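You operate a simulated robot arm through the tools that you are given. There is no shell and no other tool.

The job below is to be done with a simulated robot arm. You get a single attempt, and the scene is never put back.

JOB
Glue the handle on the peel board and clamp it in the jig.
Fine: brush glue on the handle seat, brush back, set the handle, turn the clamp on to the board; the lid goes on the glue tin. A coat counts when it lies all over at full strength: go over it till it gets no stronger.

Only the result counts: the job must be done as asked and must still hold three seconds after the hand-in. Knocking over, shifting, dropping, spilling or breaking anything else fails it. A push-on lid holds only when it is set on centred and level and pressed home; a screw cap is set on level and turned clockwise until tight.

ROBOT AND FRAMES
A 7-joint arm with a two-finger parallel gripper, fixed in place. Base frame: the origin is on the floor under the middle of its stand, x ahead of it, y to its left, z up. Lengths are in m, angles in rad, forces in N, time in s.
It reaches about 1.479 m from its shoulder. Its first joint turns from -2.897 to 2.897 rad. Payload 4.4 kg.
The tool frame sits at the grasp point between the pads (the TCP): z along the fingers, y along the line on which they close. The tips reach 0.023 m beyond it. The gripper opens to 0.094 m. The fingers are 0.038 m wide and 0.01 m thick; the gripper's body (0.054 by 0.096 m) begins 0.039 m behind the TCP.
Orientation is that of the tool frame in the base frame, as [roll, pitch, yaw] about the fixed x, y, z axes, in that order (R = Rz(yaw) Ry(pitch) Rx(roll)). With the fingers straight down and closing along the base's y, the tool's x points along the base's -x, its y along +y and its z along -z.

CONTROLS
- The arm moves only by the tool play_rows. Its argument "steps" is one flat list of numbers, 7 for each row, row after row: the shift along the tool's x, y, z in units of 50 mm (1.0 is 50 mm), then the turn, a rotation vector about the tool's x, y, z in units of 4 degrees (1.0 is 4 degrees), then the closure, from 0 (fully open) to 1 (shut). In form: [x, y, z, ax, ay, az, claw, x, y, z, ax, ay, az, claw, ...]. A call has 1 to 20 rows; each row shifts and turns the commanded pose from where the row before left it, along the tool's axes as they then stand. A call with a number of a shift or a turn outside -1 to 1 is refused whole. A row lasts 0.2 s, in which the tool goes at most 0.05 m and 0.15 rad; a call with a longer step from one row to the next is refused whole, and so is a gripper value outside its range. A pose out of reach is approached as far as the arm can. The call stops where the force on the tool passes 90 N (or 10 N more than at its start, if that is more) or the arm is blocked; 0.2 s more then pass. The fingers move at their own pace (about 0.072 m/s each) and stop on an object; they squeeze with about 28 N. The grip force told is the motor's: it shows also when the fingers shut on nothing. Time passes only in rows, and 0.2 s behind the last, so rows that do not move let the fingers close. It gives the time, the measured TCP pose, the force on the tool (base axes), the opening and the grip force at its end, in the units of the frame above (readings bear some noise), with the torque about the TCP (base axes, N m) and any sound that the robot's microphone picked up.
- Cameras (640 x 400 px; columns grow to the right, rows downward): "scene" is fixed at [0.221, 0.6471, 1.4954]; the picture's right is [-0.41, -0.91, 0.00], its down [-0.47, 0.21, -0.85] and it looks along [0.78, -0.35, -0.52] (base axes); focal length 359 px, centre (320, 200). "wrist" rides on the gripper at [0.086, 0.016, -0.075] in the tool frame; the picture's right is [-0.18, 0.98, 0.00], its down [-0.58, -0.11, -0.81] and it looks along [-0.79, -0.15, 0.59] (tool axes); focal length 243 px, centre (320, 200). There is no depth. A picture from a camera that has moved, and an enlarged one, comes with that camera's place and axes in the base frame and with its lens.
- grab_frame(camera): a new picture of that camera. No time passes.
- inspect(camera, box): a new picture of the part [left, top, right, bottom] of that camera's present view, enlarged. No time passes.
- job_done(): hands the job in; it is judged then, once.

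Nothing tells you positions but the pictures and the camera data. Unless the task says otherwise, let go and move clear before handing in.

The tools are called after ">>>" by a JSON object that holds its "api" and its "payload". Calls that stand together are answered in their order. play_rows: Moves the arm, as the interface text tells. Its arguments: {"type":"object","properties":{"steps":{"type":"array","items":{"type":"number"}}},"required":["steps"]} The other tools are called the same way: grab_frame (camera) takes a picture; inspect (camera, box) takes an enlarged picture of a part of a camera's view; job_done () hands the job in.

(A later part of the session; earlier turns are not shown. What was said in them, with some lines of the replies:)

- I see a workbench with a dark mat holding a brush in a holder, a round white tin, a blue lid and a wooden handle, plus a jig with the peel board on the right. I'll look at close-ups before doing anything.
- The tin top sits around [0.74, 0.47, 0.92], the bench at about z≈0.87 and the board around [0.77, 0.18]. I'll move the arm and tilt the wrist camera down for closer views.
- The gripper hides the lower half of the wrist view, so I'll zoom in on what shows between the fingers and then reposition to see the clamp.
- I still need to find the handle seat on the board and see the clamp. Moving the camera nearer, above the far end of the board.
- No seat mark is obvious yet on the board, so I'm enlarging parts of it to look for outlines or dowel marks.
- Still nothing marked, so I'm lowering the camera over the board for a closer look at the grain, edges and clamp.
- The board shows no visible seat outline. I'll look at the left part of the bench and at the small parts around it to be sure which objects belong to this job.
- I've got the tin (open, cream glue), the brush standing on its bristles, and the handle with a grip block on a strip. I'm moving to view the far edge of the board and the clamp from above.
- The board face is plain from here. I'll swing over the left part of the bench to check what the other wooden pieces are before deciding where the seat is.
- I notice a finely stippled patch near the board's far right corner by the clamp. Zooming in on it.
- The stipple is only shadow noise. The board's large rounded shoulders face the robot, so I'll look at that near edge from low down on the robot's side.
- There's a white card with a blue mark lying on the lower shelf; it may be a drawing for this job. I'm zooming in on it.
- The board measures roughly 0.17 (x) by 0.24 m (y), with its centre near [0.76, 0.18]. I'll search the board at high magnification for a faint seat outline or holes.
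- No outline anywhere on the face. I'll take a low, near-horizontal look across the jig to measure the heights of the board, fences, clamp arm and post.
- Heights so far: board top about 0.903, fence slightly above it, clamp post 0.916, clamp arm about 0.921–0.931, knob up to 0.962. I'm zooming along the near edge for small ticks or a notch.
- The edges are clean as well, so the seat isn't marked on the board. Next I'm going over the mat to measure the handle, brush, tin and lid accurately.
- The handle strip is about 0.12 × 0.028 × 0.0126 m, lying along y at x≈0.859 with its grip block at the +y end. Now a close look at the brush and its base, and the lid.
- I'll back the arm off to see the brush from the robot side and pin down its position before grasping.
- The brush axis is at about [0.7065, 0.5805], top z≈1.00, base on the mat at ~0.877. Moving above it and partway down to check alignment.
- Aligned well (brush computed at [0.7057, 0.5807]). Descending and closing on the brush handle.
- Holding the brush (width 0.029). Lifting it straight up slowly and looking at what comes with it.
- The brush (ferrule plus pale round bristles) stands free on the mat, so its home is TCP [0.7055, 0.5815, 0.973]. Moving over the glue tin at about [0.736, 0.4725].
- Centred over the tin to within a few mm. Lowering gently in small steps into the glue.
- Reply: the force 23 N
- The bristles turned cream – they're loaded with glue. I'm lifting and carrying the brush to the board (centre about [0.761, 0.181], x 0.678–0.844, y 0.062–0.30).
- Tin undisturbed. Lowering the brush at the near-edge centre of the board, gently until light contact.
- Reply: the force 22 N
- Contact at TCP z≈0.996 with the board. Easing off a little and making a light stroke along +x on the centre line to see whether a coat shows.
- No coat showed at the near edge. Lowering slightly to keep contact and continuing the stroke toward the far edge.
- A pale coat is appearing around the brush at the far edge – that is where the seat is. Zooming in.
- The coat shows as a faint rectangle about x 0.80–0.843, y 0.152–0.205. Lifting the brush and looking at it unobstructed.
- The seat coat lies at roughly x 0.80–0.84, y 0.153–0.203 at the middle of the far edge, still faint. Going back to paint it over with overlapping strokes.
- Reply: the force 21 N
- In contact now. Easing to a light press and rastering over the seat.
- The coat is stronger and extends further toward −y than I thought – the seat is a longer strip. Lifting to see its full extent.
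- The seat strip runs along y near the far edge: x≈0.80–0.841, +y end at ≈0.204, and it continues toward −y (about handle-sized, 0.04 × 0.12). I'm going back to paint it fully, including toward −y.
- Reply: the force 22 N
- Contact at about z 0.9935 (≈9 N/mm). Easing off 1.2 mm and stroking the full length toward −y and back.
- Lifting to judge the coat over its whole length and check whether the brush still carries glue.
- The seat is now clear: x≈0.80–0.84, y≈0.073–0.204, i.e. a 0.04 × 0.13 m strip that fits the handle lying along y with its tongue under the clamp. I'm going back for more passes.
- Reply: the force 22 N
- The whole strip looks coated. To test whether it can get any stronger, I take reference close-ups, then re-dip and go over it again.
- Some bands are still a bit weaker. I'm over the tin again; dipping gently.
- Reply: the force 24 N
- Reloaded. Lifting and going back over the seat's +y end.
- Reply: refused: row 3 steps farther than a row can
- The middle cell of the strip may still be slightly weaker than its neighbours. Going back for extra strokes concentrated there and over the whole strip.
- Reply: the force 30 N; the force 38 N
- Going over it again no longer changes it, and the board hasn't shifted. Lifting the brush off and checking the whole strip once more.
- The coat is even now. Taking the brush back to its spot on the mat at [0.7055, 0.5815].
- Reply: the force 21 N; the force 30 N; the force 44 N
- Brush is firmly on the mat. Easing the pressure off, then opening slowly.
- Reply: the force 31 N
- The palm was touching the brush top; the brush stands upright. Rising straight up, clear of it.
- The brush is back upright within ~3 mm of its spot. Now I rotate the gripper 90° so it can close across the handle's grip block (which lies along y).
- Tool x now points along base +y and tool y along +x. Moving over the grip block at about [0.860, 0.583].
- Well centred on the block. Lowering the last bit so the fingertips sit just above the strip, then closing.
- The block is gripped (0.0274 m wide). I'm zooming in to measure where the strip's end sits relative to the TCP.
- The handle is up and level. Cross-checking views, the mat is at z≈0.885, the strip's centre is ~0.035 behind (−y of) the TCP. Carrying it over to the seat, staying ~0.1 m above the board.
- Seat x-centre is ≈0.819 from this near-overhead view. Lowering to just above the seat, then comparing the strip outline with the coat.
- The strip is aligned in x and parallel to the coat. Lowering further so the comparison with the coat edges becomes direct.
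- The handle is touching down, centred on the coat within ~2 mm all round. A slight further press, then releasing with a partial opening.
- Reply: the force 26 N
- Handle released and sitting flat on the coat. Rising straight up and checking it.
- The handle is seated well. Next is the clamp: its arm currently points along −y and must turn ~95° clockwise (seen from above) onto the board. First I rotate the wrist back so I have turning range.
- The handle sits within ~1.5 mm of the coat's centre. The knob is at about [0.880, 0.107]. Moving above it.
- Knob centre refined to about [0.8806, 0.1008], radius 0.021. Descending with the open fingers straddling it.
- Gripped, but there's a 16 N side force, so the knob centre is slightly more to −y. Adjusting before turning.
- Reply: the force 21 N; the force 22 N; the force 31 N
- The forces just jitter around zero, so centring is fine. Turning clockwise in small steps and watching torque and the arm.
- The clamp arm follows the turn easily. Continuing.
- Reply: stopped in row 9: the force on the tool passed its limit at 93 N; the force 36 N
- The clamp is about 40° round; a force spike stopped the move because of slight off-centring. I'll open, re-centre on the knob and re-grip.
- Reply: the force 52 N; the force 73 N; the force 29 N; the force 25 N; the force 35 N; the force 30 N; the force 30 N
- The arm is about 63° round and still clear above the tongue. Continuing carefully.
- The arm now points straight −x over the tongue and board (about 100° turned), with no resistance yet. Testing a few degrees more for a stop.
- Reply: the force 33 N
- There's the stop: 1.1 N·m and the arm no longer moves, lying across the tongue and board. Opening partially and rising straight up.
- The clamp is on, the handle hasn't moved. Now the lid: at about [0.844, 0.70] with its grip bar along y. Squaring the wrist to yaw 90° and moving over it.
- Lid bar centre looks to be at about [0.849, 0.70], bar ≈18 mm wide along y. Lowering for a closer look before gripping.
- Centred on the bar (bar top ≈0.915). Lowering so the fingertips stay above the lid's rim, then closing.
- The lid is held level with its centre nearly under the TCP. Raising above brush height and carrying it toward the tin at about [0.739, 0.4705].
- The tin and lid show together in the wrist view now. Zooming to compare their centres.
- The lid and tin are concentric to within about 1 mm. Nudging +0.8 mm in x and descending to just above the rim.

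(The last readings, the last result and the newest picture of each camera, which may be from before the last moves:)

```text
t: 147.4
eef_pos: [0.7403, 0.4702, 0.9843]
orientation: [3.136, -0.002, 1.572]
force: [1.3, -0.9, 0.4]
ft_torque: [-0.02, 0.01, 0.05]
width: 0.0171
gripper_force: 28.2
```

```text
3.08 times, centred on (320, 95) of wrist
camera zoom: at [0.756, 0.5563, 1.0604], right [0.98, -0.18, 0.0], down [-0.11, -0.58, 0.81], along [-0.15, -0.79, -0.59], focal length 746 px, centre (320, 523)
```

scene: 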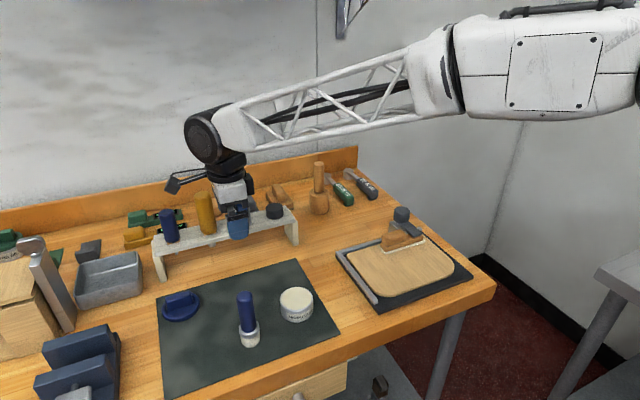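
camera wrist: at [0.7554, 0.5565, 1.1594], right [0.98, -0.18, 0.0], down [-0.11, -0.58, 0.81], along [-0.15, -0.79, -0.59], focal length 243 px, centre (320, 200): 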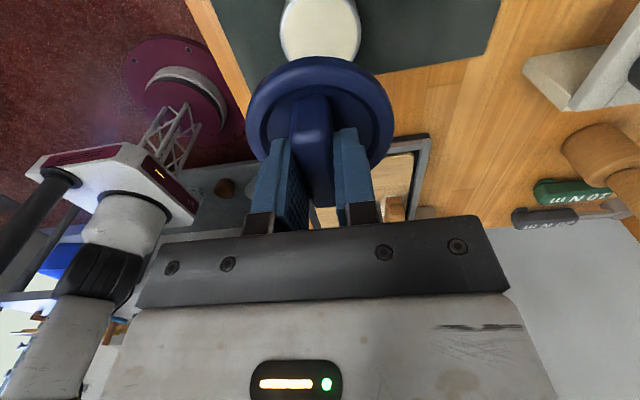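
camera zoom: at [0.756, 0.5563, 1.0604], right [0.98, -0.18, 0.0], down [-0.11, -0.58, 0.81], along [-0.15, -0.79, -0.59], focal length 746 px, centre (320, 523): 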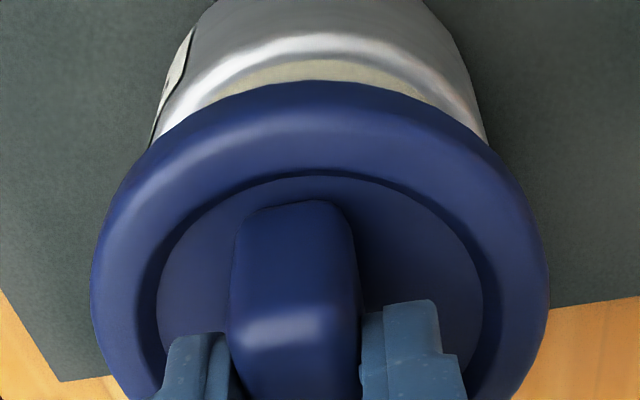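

Alignment still looks good from both cameras (<1 mm). Lowering to contact in small steps.

>>> {"api": "play_rows", "payload": {"steps": [-0.01, 0, 0.2, 0, 0, 0, 1, 0, 0, 0.06, 0, 0, 0, 1]}}

>>> {"api": "play_rows", "payload": {"steps": [0, 0, 0.05, 0, 0, 0, 1]}}

>>> {"api": "play_rows", "payload": {"steps": [0, 0, 0.04, 0, 0, 0, 1]}}

>>> {"api": "inspect", "payload": {"camera": "scene", "box": [250, 250, 340, 320]}}

```text
t: 148.0
eef_pos: [0.7394, 0.4695, 0.9699]
orientation: [3.14, 0.0, 1.571]
force: [0.7, -0.5, -0.5]
ft_torque: [-0.01, -0.02, 0.01]
width: 0.0168
gripper_force: 27.8
```

```text
t: 148.4
eef_pos: [0.74, 0.4707, 0.968]
orientation: [3.139, 0.0, 1.573]
force: [-0.4, -0.3, -0.8]
ft_torque: [-0.02, 0.0, 0.03]
width: 0.017
gripper_force: 27.9
```

```text
t: 148.8
eef_pos: [0.7397, 0.4718, 0.965]
orientation: [3.138, 0.0, 1.57]
force: [0.9, -0.6, -0.6]
ft_torque: [-0.01, -0.02, 0.02]
width: 0.0167
gripper_force: 28.0
```

```text
5.71 times, centred on (295, 285) of scene
camera zoom: at [0.221, 0.6471, 1.4954], right [-0.41, -0.91, 0.0], down [-0.47, 0.21, -0.85], along [0.78, -0.35, -0.52], focal length 2054 px, centre (463, -286)
```

zoom: 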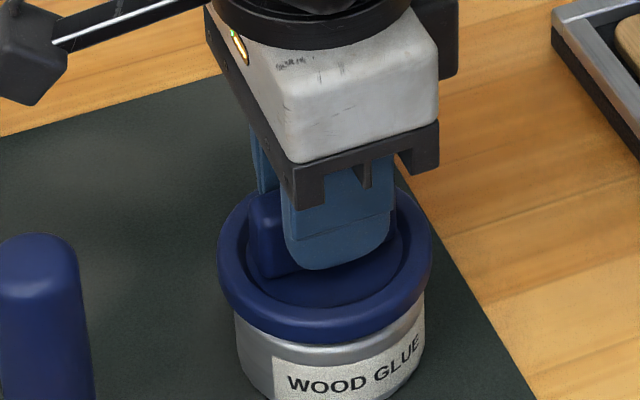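

>>> {"api": "play_rows", "payload": {"steps": [-0.02, 0, 0.03, 0, 0, 0, 1]}}

>>> {"api": "play_rows", "payload": {"steps": [0, 0, 0.03, 0, 0, 0, 1]}}

>>> {"api": "play_rows", "payload": {"steps": [0, 0, 0.03, 0, 0, 0, 1]}}

>>> {"api": "inspect", "payload": {"camera": "scene", "box": [250, 250, 340, 320]}}

```text
t: 149.2
eef_pos: [0.7392, 0.4702, 0.9633]
orientation: [3.136, 0.001, 1.572]
force: [-0.6, 0.8, 0.0]
ft_torque: [0.04, 0.01, -0.01]
width: 0.0166
gripper_force: 27.9
```

```text
t: 149.6
eef_pos: [0.7412, 0.4694, 0.9622]
orientation: [3.14, 0.0, 1.572]
force: [-0.6, -0.5, 0.1]
ft_torque: [0.02, 0.01, 0.01]
width: 0.0169
gripper_force: 28.1
```

```text
t: 150.0
eef_pos: [0.7396, 0.4702, 0.9614]
orientation: [3.138, -0.003, 1.57]
force: [0.0, 0.3, 0.3]
ft_torque: [-0.01, -0.02, -0.02]
width: 0.0168
gripper_force: 28.3
```

```text
5.71 times, centred on (295, 285) of scene
camera zoom: at [0.221, 0.6471, 1.4954], right [-0.41, -0.91, 0.0], down [-0.47, 0.21, -0.85], along [0.78, -0.35, -0.52], focal length 2054 px, centre (463, -286)
```

zoom: 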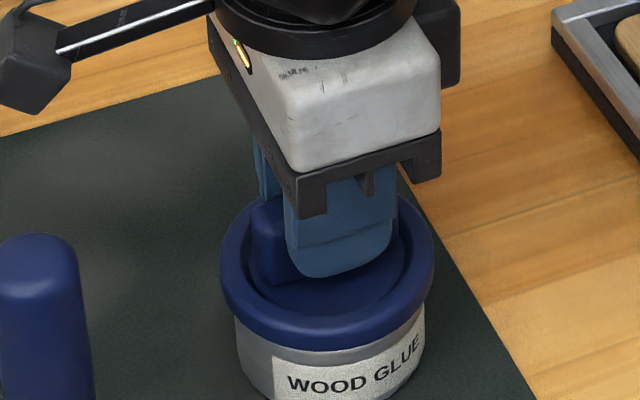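

>>> {"api": "play_rows", "payload": {"steps": [0, 0, 0.03, 0, 0, 0, 1]}}

>>> {"api": "play_rows", "payload": {"steps": [0, 0, 0.03, 0, 0, 0, 1]}}

>>> {"api": "play_rows", "payload": {"steps": [0, 0, 0.03, 0, 0, 0, 1]}}

>>> {"api": "inspect", "payload": {"camera": "scene", "box": [250, 250, 340, 320]}}

```text
t: 150.4
eef_pos: [0.7416, 0.4702, 0.9593]
orientation: [3.138, 0.0, 1.572]
force: [0.8, 0.3, -0.9]
ft_torque: [-0.01, 0.02, 0.01]
width: 0.0169
gripper_force: 27.3
```

```text
t: 150.8
eef_pos: [0.7399, 0.4707, 0.9594]
orientation: [3.137, -0.001, 1.572]
force: [-0.3, 0.2, 2.4]
ft_torque: [0.07, 0.04, -0.01]
width: 0.0169
gripper_force: 28.0
```

```text
t: 151.2
eef_pos: [0.7403, 0.4699, 0.958]
orientation: [3.135, -0.002, 1.571]
force: [0.7, -2.3, 13.1]
ft_torque: [-0.08, 0.04, 0.01]
width: 0.0169
gripper_force: 27.9
```

```text
5.71 times, centred on (295, 285) of scene
camera zoom: at [0.221, 0.6471, 1.4954], right [-0.41, -0.91, 0.0], down [-0.47, 0.21, -0.85], along [0.78, -0.35, -0.52], focal length 2054 px, centre (463, -286)
```

zoom: 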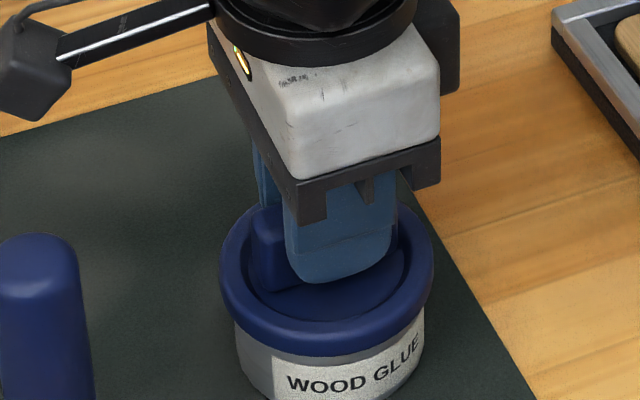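

Contact with small torques, so the lid sits level. Pressing down further to push it home.

>>> {"api": "play_rows", "payload": {"steps": [0, 0, 0.03, 0, 0, 0, 1]}}

>>> {"api": "play_rows", "payload": {"steps": [0, 0, 0.03, 0, 0, 0, 1]}}

>>> {"api": "play_rows", "payload": {"steps": [0, 0, 0.03, 0, 0, 0, 1]}}

>>> {"api": "inspect", "payload": {"camera": "scene", "box": [250, 250, 340, 320]}}

```text
t: 151.6
eef_pos: [0.7413, 0.4698, 0.9575]
orientation: [3.134, -0.002, 1.571]
force: [1.6, 0.7, 31.0]
ft_torque: [-0.02, 0.03, -0.04]
width: 0.0168
gripper_force: 27.9
```

```text
t: 152.0
eef_pos: [0.7422, 0.4703, 0.9539]
orientation: [3.136, -0.001, 1.57]
force: [5.2, 0.7, 30.5]
ft_torque: [0.04, -0.02, 0.0]
width: 0.0171
gripper_force: 27.9
```

```text
t: 152.4
eef_pos: [0.7398, 0.4694, 0.9524]
orientation: [3.138, 0.0, 1.57]
force: [4.7, -1.5, 31.6]
ft_torque: [0.05, -0.04, -0.02]
width: 0.0169
gripper_force: 28.2
```

```text
5.71 times, centred on (295, 285) of scene
camera zoom: at [0.221, 0.6471, 1.4954], right [-0.41, -0.91, 0.0], down [-0.47, 0.21, -0.85], along [0.78, -0.35, -0.52], focal length 2054 px, centre (463, -286)
```

zoom: 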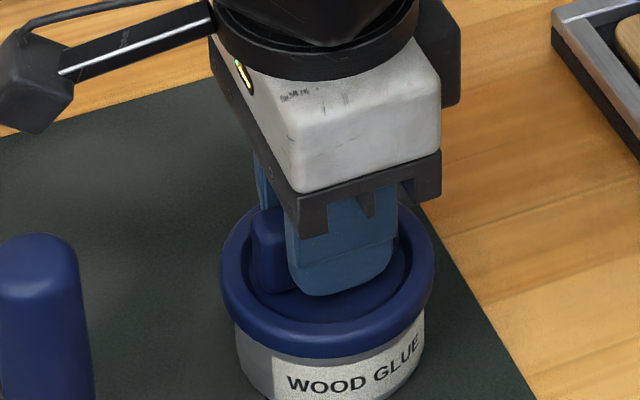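

The force plateaus at 31 N because the fingers slip down the bar. I'll continue until the fingertips bear on the lid itself and then press.

>>> {"api": "play_rows", "payload": {"steps": [0, 0, 0.05, 0, 0, 0, 1, 0, 0, 0.05, 0, 0, 0, 1]}}

>>> {"api": "play_rows", "payload": {"steps": [0, 0, 0.04, 0, 0, 0, 1]}}

>>> {"api": "play_rows", "payload": {"steps": [0, 0, 0.04, 0, 0, 0, 1]}}

```text
t: 153.0
eef_pos: [0.7398, 0.4699, 0.9506]
orientation: [3.132, -0.004, 1.569]
force: [-13.9, -3.0, 79.6]
ft_torque: [-0.36, 0.65, -0.02]
width: 0.0172
gripper_force: 28.5
```

```text
t: 153.4
eef_pos: [0.741, 0.4707, 0.9516]
orientation: [3.132, -0.005, 1.57]
force: [0.5, 0.9, 11.8]
ft_torque: [-0.08, 0.17, 0.0]
width: 0.0168
gripper_force: 27.7
stopped in row 1: the force on the tool passed its limit at 94 N (the readings are from after the stop); the commanded pose is now the measured one
```

```text
t: 153.8
eef_pos: [0.7418, 0.4706, 0.9521]
orientation: [3.13, -0.006, 1.571]
force: [-3.4, 0.4, 36.5]
ft_torque: [-0.29, 0.52, 0.01]
width: 0.0172
gripper_force: 28.5
```

The tips reached the lid and pressed with over 90 N; the lid didn't move further, so it seems to be seated. Checking it closely.

>>> {"api": "inspect", "payload": {"camera": "scene", "box": [265, 265, 325, 315]}}

>>> {"api": "inspect", "payload": {"camera": "wrist", "box": [220, 30, 420, 160]}}

```text
8.00 times, centred on (295, 290) of scene
camera zoom: at [0.221, 0.6471, 1.4954], right [-0.41, -0.91, 0.0], down [-0.47, 0.21, -0.85], along [0.78, -0.35, -0.52], focal length 2875 px, centre (520, -520)
```

zoom: 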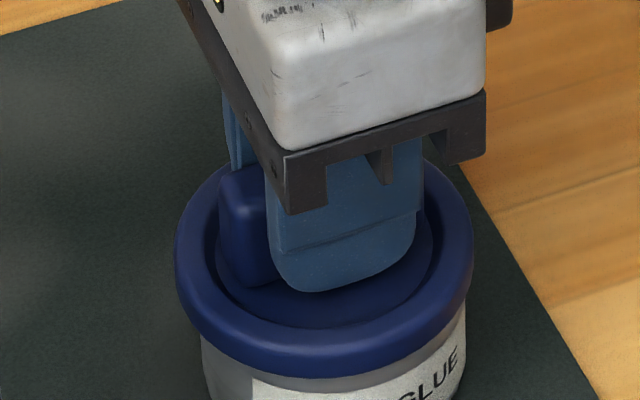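

```text
3.08 times, centred on (320, 95) of wrist
camera zoom: at [0.7569, 0.5569, 1.0287], right [0.98, -0.18, 0.01], down [-0.12, -0.59, 0.8], along [-0.14, -0.79, -0.6], focal length 746 px, centre (320, 523)
```

zoom: 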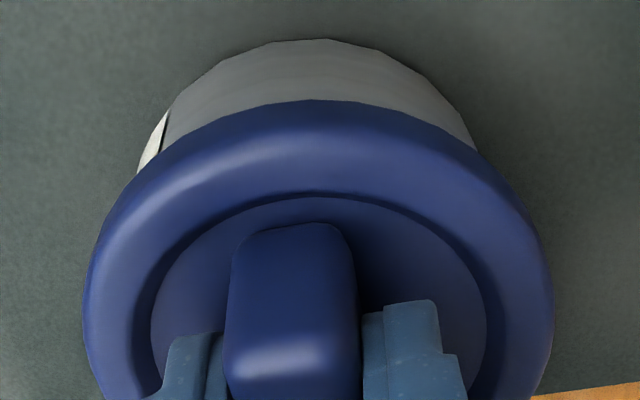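

Seated and concentric. Relieving the pressure, opening just slightly inside the rim, and lifting off.

>>> {"api": "play_rows", "payload": {"steps": [0, 0, -0.04, 0, 0, 0, 1, 0, 0, 0, 0, 0, 0, 0.7, 0, 0, 0, 0, 0, 0, 0.7]}}

>>> {"api": "play_rows", "payload": {"steps": [0, 0, -0.15, 0, 0, 0, 0.7, 0, 0, -0.4, 0, 0, 0, 0.7, 0, 0, -0.7, 0, 0, 0, 0.6]}}

>>> {"api": "inspect", "payload": {"camera": "scene", "box": [255, 255, 335, 325]}}

>>> {"api": "grab_frame", "payload": {"camera": "wrist"}}

```text
t: 154.6
eef_pos: [0.7413, 0.471, 0.9518]
orientation: [3.132, -0.005, 1.57]
force: [5.0, 0.0, 35.5]
ft_torque: [-0.16, 0.07, -0.03]
width: 0.0201
gripper_force: 0.1
```

```text
t: 155.4
eef_pos: [0.7386, 0.4707, 1.0121]
orientation: [3.133, -0.003, 1.571]
force: [-1.2, -0.6, -0.6]
ft_torque: [-0.02, -0.05, -0.01]
width: 0.0376
gripper_force: 0.1
heard: snap
```

```text
5.71 times, centred on (295, 290) of scene
camera zoom: at [0.221, 0.6471, 1.4954], right [-0.41, -0.91, 0.0], down [-0.47, 0.21, -0.85], along [0.78, -0.35, -0.52], focal length 2054 px, centre (463, -314)
```

zoom: 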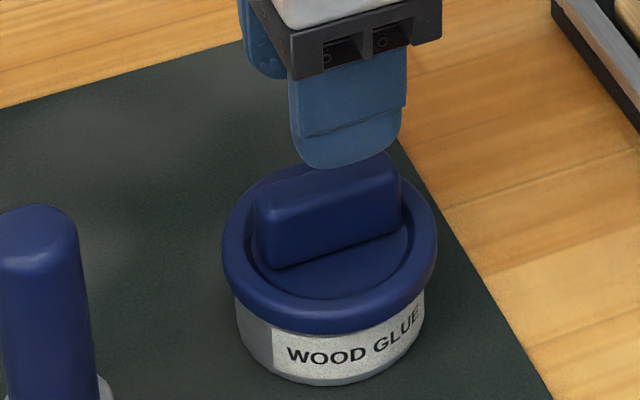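

```text
taken
camera wrist: at [0.7543, 0.5565, 1.0879], right [0.98, -0.18, 0.01], down [-0.11, -0.58, 0.8], along [-0.14, -0.79, -0.59], focal length 243 px, centre (320, 200)
```

wrist: 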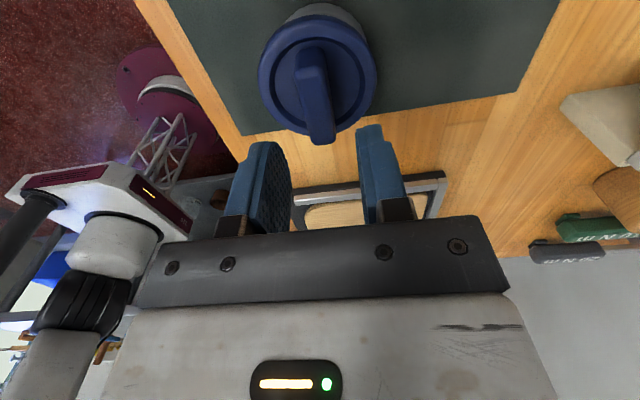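

"Snap" – the lid went home, sitting level and centred about 2 mm lower than before. Moving the arm up and away to check everything.

>>> {"api": "play_rows", "payload": {"steps": [0, 0, -0.9, 0, 0, 0, 0.4, 0, 0, -0.9, 0, 0, 0, 0.2, 0, 0, -0.9, 0, 0, 0, 0, 0, -0.9, -0.3, 0, 0, 0, 0, 0, -0.9, 0, 0, 0, 0, 0, 0, -0.9, 0, 0, 0, 0, 0, 0, -0.9, 0, 0, 0, 0, 0]}}

>>> {"api": "grab_frame", "payload": {"camera": "scene"}}

>>> {"api": "inspect", "payload": {"camera": "scene", "box": [150, 250, 350, 375]}}

>>> {"api": "inspect", "payload": {"camera": "scene", "box": [330, 190, 490, 315]}}

>>> {"api": "inspect", "payload": {"camera": "scene", "box": [120, 160, 400, 290]}}

>>> {"api": "inspect", "payload": {"camera": "scene", "box": [265, 265, 325, 325]}}

```text
t: 157.0
eef_pos: [0.5577, 0.469, 1.1593]
orientation: [3.135, -0.005, 1.571]
force: [-0.3, 0.0, -0.6]
ft_torque: [-0.01, 0.0, -0.01]
width: 0.0941
gripper_force: 0.1
```

```text
taken
```

scene: 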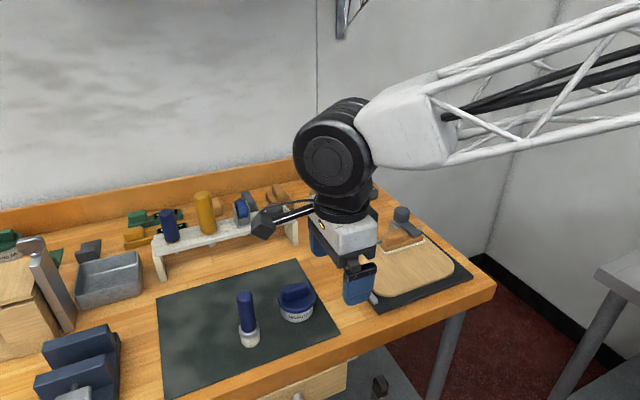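

```text
3.20 times, centred on (250, 312) of scene
camera zoom: at [0.221, 0.6471, 1.4954], right [-0.41, -0.91, 0.0], down [-0.47, 0.21, -0.85], along [0.78, -0.35, -0.52], focal length 1150 px, centre (544, -160)
```

zoom: 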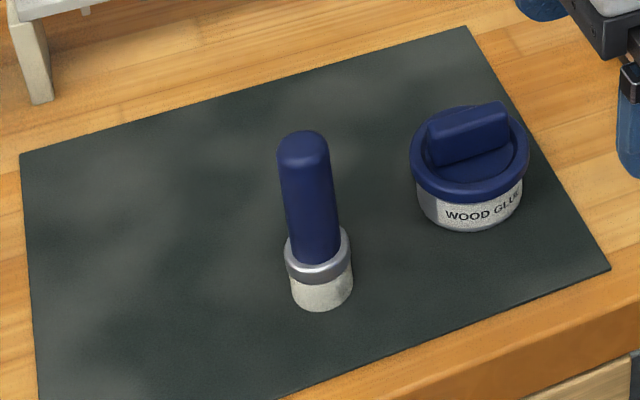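

```text
3.20 times, centred on (410, 252) of scene
camera zoom: at [0.221, 0.6471, 1.4954], right [-0.41, -0.91, 0.0], down [-0.47, 0.21, -0.85], along [0.78, -0.35, -0.52], focal length 1150 px, centre (32, 32)
```

zoom: 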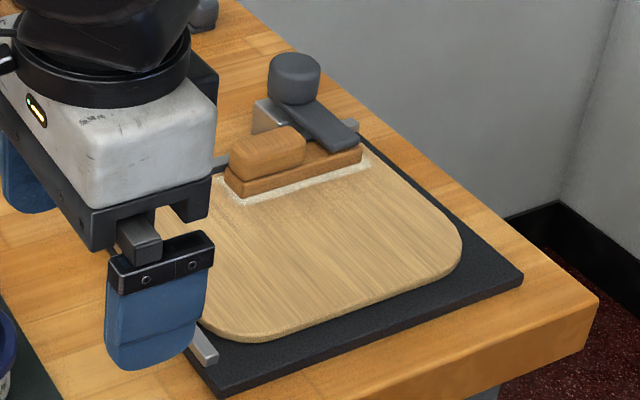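

```text
2.29 times, centred on (260, 225) of scene
camera zoom: at [0.221, 0.6471, 1.4954], right [-0.41, -0.91, 0.0], down [-0.47, 0.21, -0.85], along [0.78, -0.35, -0.52], focal length 822 px, centre (457, 143)
```

zoom: 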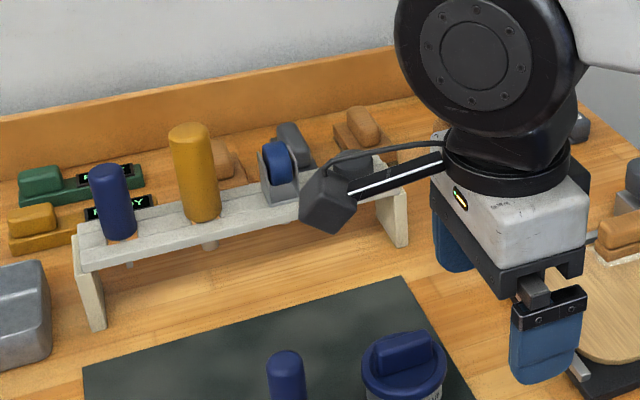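

```text
6.67 times, centred on (295, 295) of scene
camera zoom: at [0.221, 0.6471, 1.4954], right [-0.41, -0.91, 0.0], down [-0.47, 0.21, -0.85], along [0.78, -0.35, -0.52], focal length 2396 px, centre (487, -433)
```

zoom: 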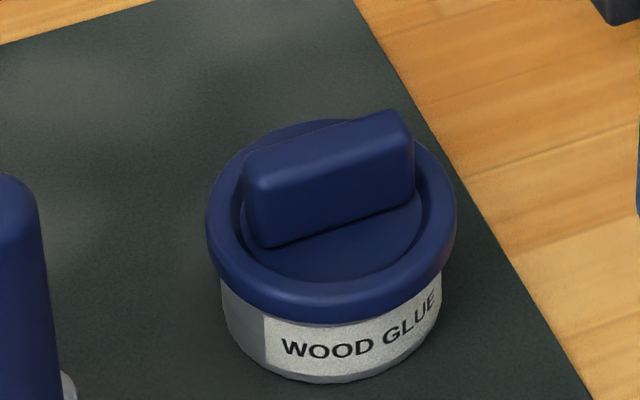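

Everything checks out: the brush stands upright on its spot, the lid has snapped home on the tin, the handle is on the glued seat, and the clamp is turned to its stop over it. The arm is empty and clear, so I'm handing the job in.

>>> {"api": "job_done", "payload": {}}

```text
The job is handed in.
```

The handle is glued on the peel board and clamped in the jig, and the job is handed in. The one thing I couldn't measure is the coat strength.

- **Glue:** the seat wasn't marked, so I found it by brushing. It is a strip about 0.04 × 0.13 m along the board's far edge, by the clamp. My first test strokes touched the board outside the seat, but no glue showed there. I brushed the seat over repeatedly and re-dipped the brush once. By eye, further passes made it no stronger, and the handle now covers most of it.
- **Brush:** it stands upright on the mat again, about 3 mm from where it started.
- **Handle:** it sits flat on the coat, centred to about 1–2 mm, with its grip block away from the clamp.
- **Clamp:** it is turned clockwise to its stop, with the arm over the handle's flat end.
- **Lid:** it is level and centred on the tin. I pressed it with over 90 N and heard it snap as I lifted off; pictures afterwards show it seated.

Nothing else on the bench looked moved in the final pictures. The gripper was open and the arm clear before I handed in.
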